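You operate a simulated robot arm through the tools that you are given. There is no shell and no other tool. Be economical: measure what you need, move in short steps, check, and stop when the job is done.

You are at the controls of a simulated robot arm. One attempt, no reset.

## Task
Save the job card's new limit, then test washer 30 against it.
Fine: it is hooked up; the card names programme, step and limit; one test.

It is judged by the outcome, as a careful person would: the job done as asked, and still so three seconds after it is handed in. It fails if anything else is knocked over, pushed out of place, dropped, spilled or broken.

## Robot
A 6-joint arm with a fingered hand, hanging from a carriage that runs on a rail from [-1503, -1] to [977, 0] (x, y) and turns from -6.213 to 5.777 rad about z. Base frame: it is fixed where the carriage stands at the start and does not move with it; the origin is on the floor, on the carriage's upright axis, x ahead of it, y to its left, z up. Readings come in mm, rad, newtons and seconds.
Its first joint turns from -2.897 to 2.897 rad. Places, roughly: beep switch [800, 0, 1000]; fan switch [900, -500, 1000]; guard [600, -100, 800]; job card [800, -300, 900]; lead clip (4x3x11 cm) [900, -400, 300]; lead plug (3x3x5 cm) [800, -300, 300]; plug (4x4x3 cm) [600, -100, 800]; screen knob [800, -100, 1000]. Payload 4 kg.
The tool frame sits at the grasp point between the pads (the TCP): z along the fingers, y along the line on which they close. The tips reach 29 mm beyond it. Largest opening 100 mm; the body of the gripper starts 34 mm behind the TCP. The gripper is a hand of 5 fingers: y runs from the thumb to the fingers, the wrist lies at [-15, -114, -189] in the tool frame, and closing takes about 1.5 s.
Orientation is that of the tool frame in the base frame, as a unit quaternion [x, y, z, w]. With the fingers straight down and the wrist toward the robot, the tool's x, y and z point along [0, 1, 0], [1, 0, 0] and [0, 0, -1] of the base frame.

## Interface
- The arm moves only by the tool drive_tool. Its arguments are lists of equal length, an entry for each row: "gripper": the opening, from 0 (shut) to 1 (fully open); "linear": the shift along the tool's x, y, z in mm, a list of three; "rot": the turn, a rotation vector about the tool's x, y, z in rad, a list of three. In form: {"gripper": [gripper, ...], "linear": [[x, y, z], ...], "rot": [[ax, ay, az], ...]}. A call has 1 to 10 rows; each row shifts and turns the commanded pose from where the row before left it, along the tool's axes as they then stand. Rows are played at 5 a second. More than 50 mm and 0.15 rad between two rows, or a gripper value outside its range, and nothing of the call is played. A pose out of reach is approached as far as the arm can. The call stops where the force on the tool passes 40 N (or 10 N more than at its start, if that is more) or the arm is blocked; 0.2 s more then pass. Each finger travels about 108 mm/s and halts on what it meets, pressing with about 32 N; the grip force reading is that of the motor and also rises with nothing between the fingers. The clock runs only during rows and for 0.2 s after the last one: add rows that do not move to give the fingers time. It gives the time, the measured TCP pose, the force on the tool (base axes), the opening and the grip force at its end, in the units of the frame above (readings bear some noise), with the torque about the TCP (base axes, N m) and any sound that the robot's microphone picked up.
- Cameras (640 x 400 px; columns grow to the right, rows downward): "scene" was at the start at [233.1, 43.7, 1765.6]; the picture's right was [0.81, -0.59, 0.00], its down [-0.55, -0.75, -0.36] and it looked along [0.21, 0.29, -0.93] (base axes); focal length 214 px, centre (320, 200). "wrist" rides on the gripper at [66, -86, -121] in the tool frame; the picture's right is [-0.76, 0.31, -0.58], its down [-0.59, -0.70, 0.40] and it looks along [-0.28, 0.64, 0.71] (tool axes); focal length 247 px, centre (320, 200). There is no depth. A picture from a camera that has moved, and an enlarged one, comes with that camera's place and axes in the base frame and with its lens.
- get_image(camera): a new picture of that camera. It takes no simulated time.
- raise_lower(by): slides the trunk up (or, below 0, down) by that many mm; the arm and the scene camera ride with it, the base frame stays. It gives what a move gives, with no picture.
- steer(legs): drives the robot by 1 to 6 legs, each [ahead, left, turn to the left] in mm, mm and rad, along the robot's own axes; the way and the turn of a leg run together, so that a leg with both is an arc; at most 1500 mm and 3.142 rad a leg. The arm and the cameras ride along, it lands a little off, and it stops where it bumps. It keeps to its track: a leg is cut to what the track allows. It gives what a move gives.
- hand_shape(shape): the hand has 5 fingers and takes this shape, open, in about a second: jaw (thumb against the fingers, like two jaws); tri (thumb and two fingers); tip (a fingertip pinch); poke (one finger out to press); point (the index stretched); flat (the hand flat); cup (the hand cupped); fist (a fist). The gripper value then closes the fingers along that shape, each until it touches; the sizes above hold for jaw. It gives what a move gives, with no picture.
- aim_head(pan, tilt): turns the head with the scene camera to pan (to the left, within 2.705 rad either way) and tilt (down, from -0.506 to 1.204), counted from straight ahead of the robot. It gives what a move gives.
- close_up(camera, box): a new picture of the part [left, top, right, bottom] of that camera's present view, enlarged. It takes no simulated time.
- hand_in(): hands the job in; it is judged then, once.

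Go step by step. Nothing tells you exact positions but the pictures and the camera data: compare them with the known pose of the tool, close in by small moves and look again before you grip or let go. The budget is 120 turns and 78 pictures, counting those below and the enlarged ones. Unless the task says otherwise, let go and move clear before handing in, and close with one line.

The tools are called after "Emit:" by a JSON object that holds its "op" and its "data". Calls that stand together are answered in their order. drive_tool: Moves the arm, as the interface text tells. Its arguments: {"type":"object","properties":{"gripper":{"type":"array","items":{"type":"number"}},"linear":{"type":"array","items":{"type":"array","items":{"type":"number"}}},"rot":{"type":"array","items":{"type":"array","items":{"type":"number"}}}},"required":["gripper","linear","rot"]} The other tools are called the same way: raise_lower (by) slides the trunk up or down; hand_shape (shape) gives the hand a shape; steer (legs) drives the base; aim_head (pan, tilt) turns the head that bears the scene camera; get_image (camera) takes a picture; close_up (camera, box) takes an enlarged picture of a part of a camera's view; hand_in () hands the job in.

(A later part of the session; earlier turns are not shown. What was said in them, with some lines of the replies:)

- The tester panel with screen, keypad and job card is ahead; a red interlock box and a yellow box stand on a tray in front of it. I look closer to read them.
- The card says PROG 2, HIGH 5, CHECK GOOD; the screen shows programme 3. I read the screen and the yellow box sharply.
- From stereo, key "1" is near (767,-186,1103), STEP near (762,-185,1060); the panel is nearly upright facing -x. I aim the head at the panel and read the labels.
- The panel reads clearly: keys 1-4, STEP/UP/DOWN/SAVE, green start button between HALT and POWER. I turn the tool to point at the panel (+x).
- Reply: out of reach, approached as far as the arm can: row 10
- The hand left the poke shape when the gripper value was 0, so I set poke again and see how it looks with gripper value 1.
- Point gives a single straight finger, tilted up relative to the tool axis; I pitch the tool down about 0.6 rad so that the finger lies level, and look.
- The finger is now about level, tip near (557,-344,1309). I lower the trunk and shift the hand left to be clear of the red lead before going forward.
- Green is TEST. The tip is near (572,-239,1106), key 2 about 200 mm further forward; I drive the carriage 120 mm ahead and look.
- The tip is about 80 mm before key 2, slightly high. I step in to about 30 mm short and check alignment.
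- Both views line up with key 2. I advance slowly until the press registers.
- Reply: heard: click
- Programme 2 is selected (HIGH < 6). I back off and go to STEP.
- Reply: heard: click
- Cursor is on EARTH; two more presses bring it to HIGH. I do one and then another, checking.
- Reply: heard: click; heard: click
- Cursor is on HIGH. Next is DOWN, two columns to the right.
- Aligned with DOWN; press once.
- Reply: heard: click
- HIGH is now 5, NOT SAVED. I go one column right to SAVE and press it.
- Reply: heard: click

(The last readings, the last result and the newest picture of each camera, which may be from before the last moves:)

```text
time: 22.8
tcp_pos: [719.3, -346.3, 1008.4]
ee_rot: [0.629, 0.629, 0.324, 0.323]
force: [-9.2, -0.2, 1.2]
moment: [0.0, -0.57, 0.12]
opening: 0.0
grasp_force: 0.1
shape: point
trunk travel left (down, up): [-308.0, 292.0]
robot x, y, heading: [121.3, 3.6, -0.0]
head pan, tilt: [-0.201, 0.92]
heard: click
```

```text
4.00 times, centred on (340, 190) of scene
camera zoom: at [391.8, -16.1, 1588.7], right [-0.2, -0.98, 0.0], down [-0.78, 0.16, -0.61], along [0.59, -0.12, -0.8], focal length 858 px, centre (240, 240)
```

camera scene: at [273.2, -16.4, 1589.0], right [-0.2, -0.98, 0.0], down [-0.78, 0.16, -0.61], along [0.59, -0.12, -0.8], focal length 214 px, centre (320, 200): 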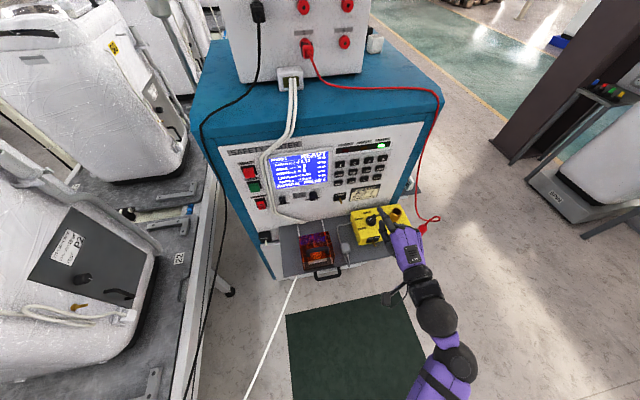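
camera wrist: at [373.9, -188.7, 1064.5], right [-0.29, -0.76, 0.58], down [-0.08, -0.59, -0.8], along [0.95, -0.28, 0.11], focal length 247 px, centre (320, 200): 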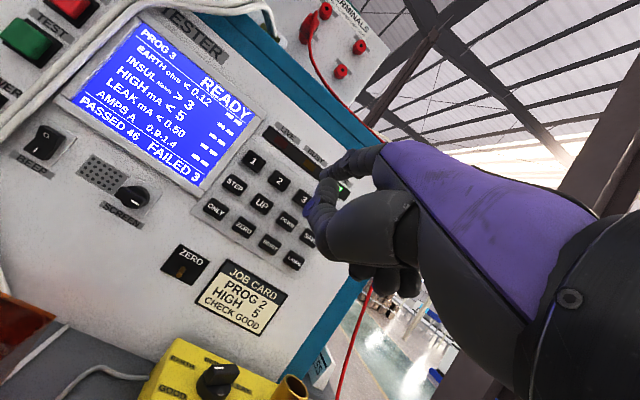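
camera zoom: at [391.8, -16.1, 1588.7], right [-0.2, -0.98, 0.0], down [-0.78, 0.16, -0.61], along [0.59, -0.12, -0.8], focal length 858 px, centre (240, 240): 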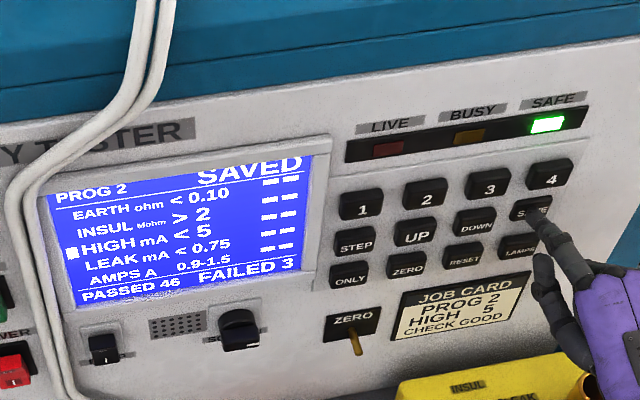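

SAVED with HIGH < 5. I retract 70 mm and move left toward the green TEST button.

Emit:
{"op": "drive_tool", "data": {"gripper": [1, 1, 1, 1], "linear": [[0, -23, -32], [0, -23, -32], [45, 0, 0], [45, 0, 0]], "rot": [[0, 0, 0], [0, 0, 0], [0, 0, 0], [0, 0, 0]]}}

Emit:
{"op": "drive_tool", "data": {"gripper": [1, 1, 1, 1, 1, 1, 1, 1], "linear": [[45, 0, 0], [45, 0, 0], [45, 0, 0], [45, 0, 0], [45, 0, 0], [45, 0, 0], [45, 0, 0], [0, 0, 0]], "rot": [[0, 0, 0], [0, 0, 0], [0, 0, 0], [0, 0, 0], [0, 0, 0], [0, 0, 0], [0, 0, 0], [0, 0, 0]]}}

Emit:
{"op": "get_image", "data": {"camera": "scene"}}

Emit:
{"op": "get_image", "data": {"camera": "wrist"}}

```text
time: 23.8
tcp_pos: [640.8, -255.9, 1009.6]
ee_rot: [0.629, 0.629, 0.324, 0.324]
force: [0.2, 0.1, 0.2]
moment: [-0.01, 0.01, -0.02]
opening: 93.3
grasp_force: 0.1
shape: point
trunk travel left (down, up): [-308.0, 292.0]
robot x, y, heading: [120.3, -4.7, 0.001]
head pan, tilt: [-0.201, 0.92]
```

```text
time: 25.6
tcp_pos: [641.4, 58.2, 1009.4]
ee_rot: [0.629, 0.629, 0.323, 0.324]
force: [-0.5, 0.6, 0.4]
moment: [-0.02, 0.01, 0.0]
opening: 92.7
grasp_force: 0.1
shape: point
trunk travel left (down, up): [-308.0, 292.0]
robot x, y, heading: [115.1, 2.2, 0.002]
head pan, tilt: [-0.201, 0.92]
```

```text
36 pictures are left
camera scene: at [392.8, -15.9, 1588.9], right [-0.2, -0.98, 0.0], down [-0.78, 0.16, -0.61], along [0.59, -0.12, -0.8], focal length 214 px, centre (320, 200)
```

scene: 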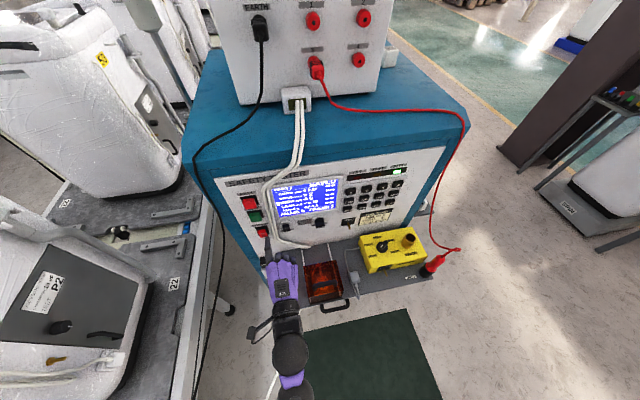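

```text
35 pictures are left
camera wrist: at [494.5, 125.4, 1008.7], right [-0.29, -0.76, 0.58], down [-0.08, -0.59, -0.8], along [0.95, -0.28, 0.11], focal length 247 px, centre (320, 200)
```

wrist: 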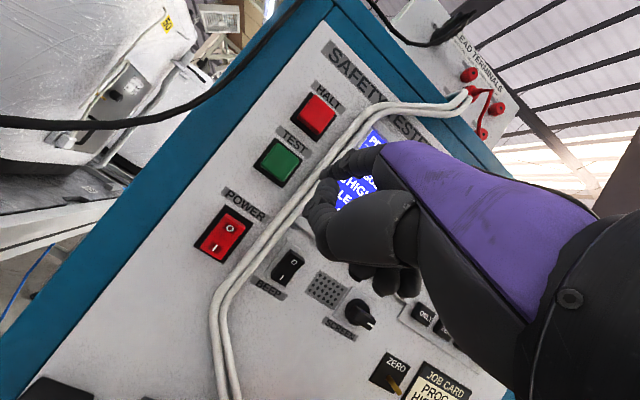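

Emit:
{"op": "close_up", "data": {"camera": "scene", "box": [210, 170, 330, 270]}}

Emit:
{"op": "close_up", "data": {"camera": "wrist", "box": [190, 70, 390, 220]}}

```text
4.00 times, centred on (270, 220) of scene
camera zoom: at [392.8, -15.9, 1588.9], right [-0.2, -0.98, 0.0], down [-0.78, 0.16, -0.61], along [0.59, -0.12, -0.8], focal length 858 px, centre (520, 120)
```

zoom: 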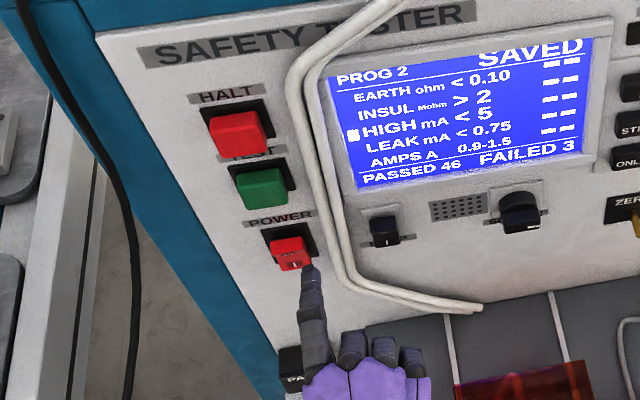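

```text
2.67 times, centred on (290, 145) of wrist
camera zoom: at [494.5, 125.4, 1008.7], right [-0.29, -0.76, 0.58], down [-0.08, -0.59, -0.8], along [0.95, -0.28, 0.11], focal length 659 px, centre (400, 347)
```

zoom: 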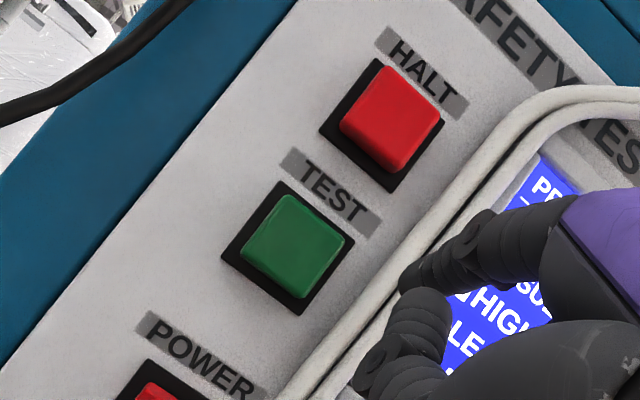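

TEST button centre is about (771,105,1049). I align sideways, then approach to about 30 mm short and look.

Emit:
{"op": "drive_tool", "data": {"gripper": [1, 1, 1, 1], "linear": [[31, -1.6, 1.2], [0, 13.1, 18.3], [0, 13.1, 18.3], [0, 0, 0]], "rot": [[0, 0, 0], [0, 0, 0], [0, 0, 0], [0, 0, 0]]}}

Emit:
{"op": "close_up", "data": {"camera": "scene", "box": [210, 170, 330, 270]}}

Emit:
{"op": "close_up", "data": {"camera": "wrist", "box": [190, 100, 390, 250]}}

```text
time: 26.6
tcp_pos: [687.7, 89.9, 1006.0]
ee_rot: [0.629, 0.629, 0.323, 0.324]
force: [-0.5, 0.5, 0.8]
moment: [0.01, -0.01, 0.02]
opening: 93.0
grasp_force: 0.0
shape: point
trunk travel left (down, up): [-308.0, 292.0]
robot x, y, heading: [120.5, 3.3, 0.004]
head pan, tilt: [-0.201, 0.92]
```

```text
4.00 times, centred on (270, 220) of scene
camera zoom: at [392.8, -16.0, 1589.0], right [-0.2, -0.98, 0.0], down [-0.78, 0.16, -0.61], along [0.59, -0.12, -0.8], focal length 858 px, centre (520, 120)
```

zoom: 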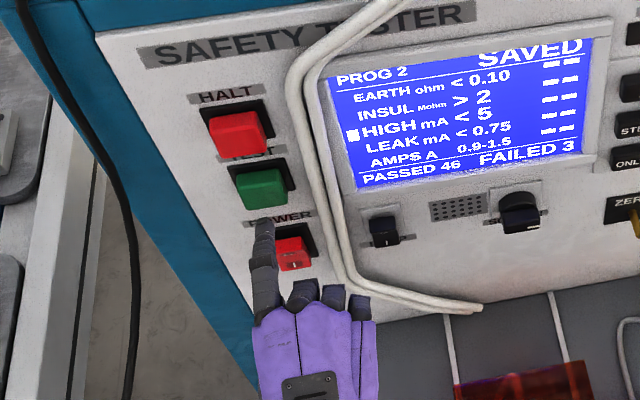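

```text
2.67 times, centred on (290, 175) of wrist
camera zoom: at [540.6, 155.8, 1006.7], right [-0.29, -0.76, 0.59], down [-0.08, -0.59, -0.8], along [0.95, -0.28, 0.11], focal length 659 px, centre (400, 267)
```

zoom: 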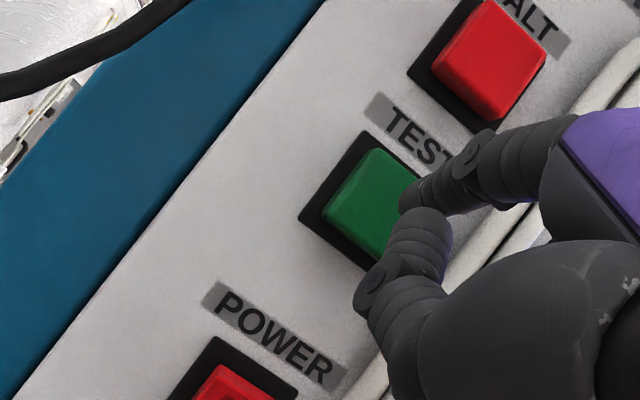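

Aligned on TEST. The limit is saved and SAFE is lit; I press once, gently, and back off.

Emit:
{"op": "drive_tool", "data": {"gripper": [1, 1, 1, 1, 1], "linear": [[0, 8.7, 12.2], [0, 2.9, 4.1], [0, 2.0, 2.85], [0, 2.0, 2.85], [0, 1.2, 1.6]], "rot": [[0, 0, 0], [0, 0, 0], [0, 0, 0], [0, 0, 0], [0, 0, 0]]}}

Emit:
{"op": "close_up", "data": {"camera": "scene", "box": [220, 150, 420, 275]}}

```text
time: 27.8
tcp_pos: [714.3, 90.9, 1005.9]
ee_rot: [0.629, 0.629, 0.323, 0.323]
force: [-6.6, 0.4, 1.2]
moment: [0.02, -0.33, 0.09]
opening: 93.4
grasp_force: 0.0
shape: point
trunk travel left (down, up): [-308.0, 292.0]
robot x, y, heading: [116.9, -3.3, 0.003]
head pan, tilt: [-0.201, 0.92]
heard: click
```

```text
3.20 times, centred on (320, 212) of scene
camera zoom: at [392.2, -16.0, 1588.7], right [-0.2, -0.98, 0.0], down [-0.78, 0.16, -0.61], along [0.59, -0.12, -0.8], focal length 686 px, centre (320, 160)
```

zoom: 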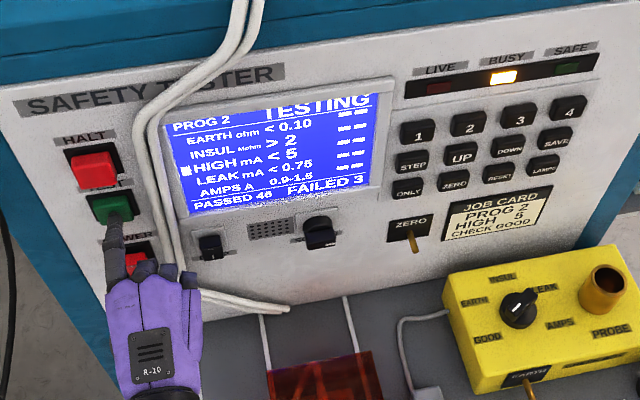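

TESTING is running. I back the finger off and wait for the result.

Emit:
{"op": "drive_tool", "data": {"gripper": [1, 1, 1, 1, 1, 1, 1, 1, 1, 1], "linear": [[0, -17.4, -24.4], [0, -17.4, -24.4], [0, -17.4, -24.4], [0, 0, 0], [0, 0, 0], [0, 0, 0], [0, 0, 0], [0, 0, 0], [0, 0, 0], [0, 0, 0]], "rot": [[0, 0, 0], [0, 0, 0], [0, 0, 0], [0, 0, 0], [0, 0, 0], [0, 0, 0], [0, 0, 0], [0, 0, 0], [0, 0, 0], [0, 0, 0]]}}

Emit:
{"op": "drive_tool", "data": {"gripper": [1, 1, 1, 1, 1, 1, 1, 1, 1, 1], "linear": [[0, 0, 0], [0, 0, 0], [0, 0, 0], [0, 0, 0], [0, 0, 0], [0, 0, 0], [0, 0, 0], [0, 0, 0], [0, 0, 0], [0, 0, 0]], "rot": [[0, 0, 0], [0, 0, 0], [0, 0, 0], [0, 0, 0], [0, 0, 0], [0, 0, 0], [0, 0, 0], [0, 0, 0], [0, 0, 0], [0, 0, 0]]}}

Emit:
{"op": "close_up", "data": {"camera": "scene", "box": [220, 150, 420, 275]}}

```text
time: 30.0
tcp_pos: [626.2, 90.6, 1007.7]
ee_rot: [0.628, 0.629, 0.324, 0.324]
force: [-0.5, -0.5, -1.1]
moment: [0.01, 0.02, 0.01]
opening: 93.2
grasp_force: 0.1
shape: point
trunk travel left (down, up): [-308.0, 292.0]
robot x, y, heading: [119.4, 2.3, 0.0]
head pan, tilt: [-0.201, 0.92]
```

```text
time: 32.2
tcp_pos: [625.5, 89.8, 1006.8]
ee_rot: [0.629, 0.628, 0.323, 0.324]
force: [-0.5, -0.6, -0.1]
moment: [-0.02, -0.02, -0.02]
opening: 93.2
grasp_force: 0.0
shape: point
trunk travel left (down, up): [-308.0, 292.0]
robot x, y, heading: [123.8, -0.7, 0.002]
head pan, tilt: [-0.201, 0.92]
```

```text
3.20 times, centred on (320, 212) of scene
camera zoom: at [392.8, -16.1, 1588.9], right [-0.2, -0.98, 0.0], down [-0.78, 0.16, -0.61], along [0.59, -0.12, -0.8], focal length 686 px, centre (320, 160)
```

zoom: 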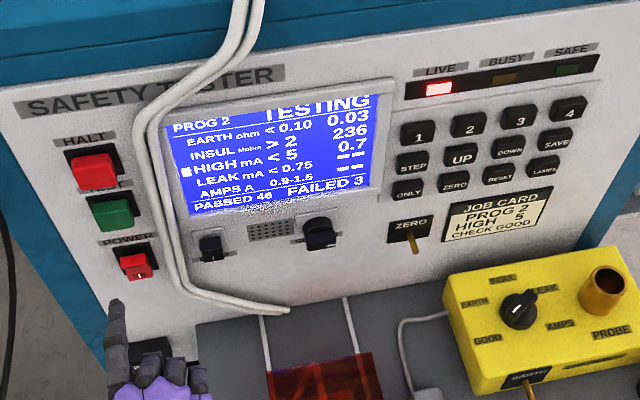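

The steps are passing, HIGH is under way. I wait on.

Emit:
{"op": "drive_tool", "data": {"gripper": [1, 1, 1, 1, 1, 1, 1, 1, 1, 1], "linear": [[0, 0, 0], [0, 0, 0], [0, 0, 0], [0, 0, 0], [0, 0, 0], [0, 0, 0], [0, 0, 0], [0, 0, 0], [0, 0, 0], [0, 0, 0]], "rot": [[0, 0, 0], [0, 0, 0], [0, 0, 0], [0, 0, 0], [0, 0, 0], [0, 0, 0], [0, 0, 0], [0, 0, 0], [0, 0, 0], [0, 0, 0]]}}

Emit:
{"op": "drive_tool", "data": {"gripper": [1, 1, 1, 1, 1, 1, 1, 1, 1, 1], "linear": [[0, 0, 0], [0, 0, 0], [0, 0, 0], [0, 0, 0], [0, 0, 0], [0, 0, 0], [0, 0, 0], [0, 0, 0], [0, 0, 0], [0, 0, 0]], "rot": [[0, 0, 0], [0, 0, 0], [0, 0, 0], [0, 0, 0], [0, 0, 0], [0, 0, 0], [0, 0, 0], [0, 0, 0], [0, 0, 0], [0, 0, 0]]}}

Emit:
{"op": "close_up", "data": {"camera": "scene", "box": [220, 150, 420, 275]}}

```text
time: 34.4
tcp_pos: [625.6, 91.4, 1006.1]
ee_rot: [0.629, 0.628, 0.324, 0.324]
force: [-0.4, -0.7, -0.2]
moment: [-0.01, 0.0, 0.02]
opening: 93.1
grasp_force: 0.0
shape: point
trunk travel left (down, up): [-308.0, 292.0]
robot x, y, heading: [116.8, -2.3, 0.001]
head pan, tilt: [-0.201, 0.92]
```

```text
time: 36.6
tcp_pos: [625.9, 90.4, 1006.2]
ee_rot: [0.629, 0.629, 0.323, 0.324]
force: [-0.5, 0.2, -0.2]
moment: [0.03, -0.01, -0.01]
opening: 93.0
grasp_force: 0.0
shape: point
trunk travel left (down, up): [-308.0, 292.0]
robot x, y, heading: [118.4, -0.4, 0.006]
head pan, tilt: [-0.201, 0.92]
```

```text
3.20 times, centred on (320, 212) of scene
camera zoom: at [392.8, -16.1, 1588.9], right [-0.2, -0.98, 0.0], down [-0.78, 0.16, -0.61], along [0.59, -0.12, -0.8], focal length 686 px, centre (320, 160)
```

zoom: 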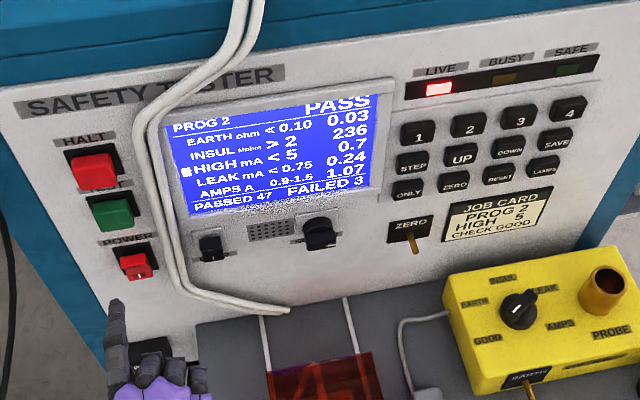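

PASS, count 47, but LIVE is still lit; I retreat a little more and wait for SAFE before handing in.

Emit:
{"op": "drive_tool", "data": {"gripper": [1, 1, 1, 1, 1, 1, 1, 1, 1, 1], "linear": [[0, -17.4, -24.4], [0, 0, 0], [0, 0, 0], [0, 0, 0], [0, 0, 0], [0, 0, 0], [0, 0, 0], [0, 0, 0], [0, 0, 0], [0, 0, 0]], "rot": [[0, 0, 0], [0, 0, 0], [0, 0, 0], [0, 0, 0], [0, 0, 0], [0, 0, 0], [0, 0, 0], [0, 0, 0], [0, 0, 0], [0, 0, 0]]}}

Emit:
{"op": "drive_tool", "data": {"gripper": [1, 1, 1, 1, 1, 1, 1, 1, 1, 1], "linear": [[0, 0, 0], [0, 0, 0], [0, 0, 0], [0, 0, 0], [0, 0, 0], [0, 0, 0], [0, 0, 0], [0, 0, 0], [0, 0, 0], [0, 0, 0]], "rot": [[0, 0, 0], [0, 0, 0], [0, 0, 0], [0, 0, 0], [0, 0, 0], [0, 0, 0], [0, 0, 0], [0, 0, 0], [0, 0, 0], [0, 0, 0]]}}

Emit:
{"op": "close_up", "data": {"camera": "scene", "box": [220, 150, 420, 275]}}

```text
time: 38.8
tcp_pos: [596.8, 89.9, 1007.0]
ee_rot: [0.629, 0.629, 0.324, 0.323]
force: [0.1, -0.3, 0.2]
moment: [-0.01, -0.03, 0.04]
opening: 93.2
grasp_force: 0.0
shape: point
trunk travel left (down, up): [-308.0, 292.0]
robot x, y, heading: [120.5, 2.7, 0.001]
head pan, tilt: [-0.201, 0.92]
```

```text
time: 41.0
tcp_pos: [596.2, 90.3, 1006.6]
ee_rot: [0.629, 0.629, 0.324, 0.324]
force: [-0.9, 1.1, 0.3]
moment: [-0.01, -0.06, -0.01]
opening: 93.0
grasp_force: 0.1
shape: point
trunk travel left (down, up): [-308.0, 292.0]
robot x, y, heading: [118.5, -0.9, 0.003]
head pan, tilt: [-0.201, 0.92]
```

```text
3.20 times, centred on (320, 212) of scene
camera zoom: at [392.8, -16.1, 1588.9], right [-0.2, -0.98, 0.0], down [-0.78, 0.16, -0.61], along [0.59, -0.12, -0.8], focal length 686 px, centre (320, 160)
```

zoom: 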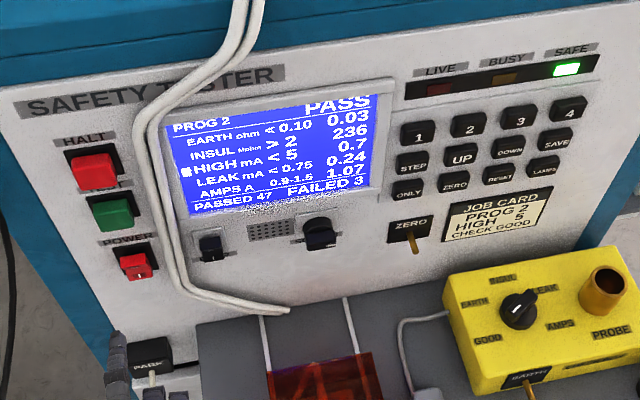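

The tester shows PASS with SAFE lit, and the hand is clear of everything, so I hand in.

Emit:
{"op": "hand_in", "data": {}}

```text
The job is handed in.
```

I saved the new limit (programme 2, HIGH below 5 mA) and tested washer 30 once against it: PASS, with HIGH reading 0.7 mA. The job card also says "CHECK GOOD"; I took that as outside this job and did not use the yellow check box.
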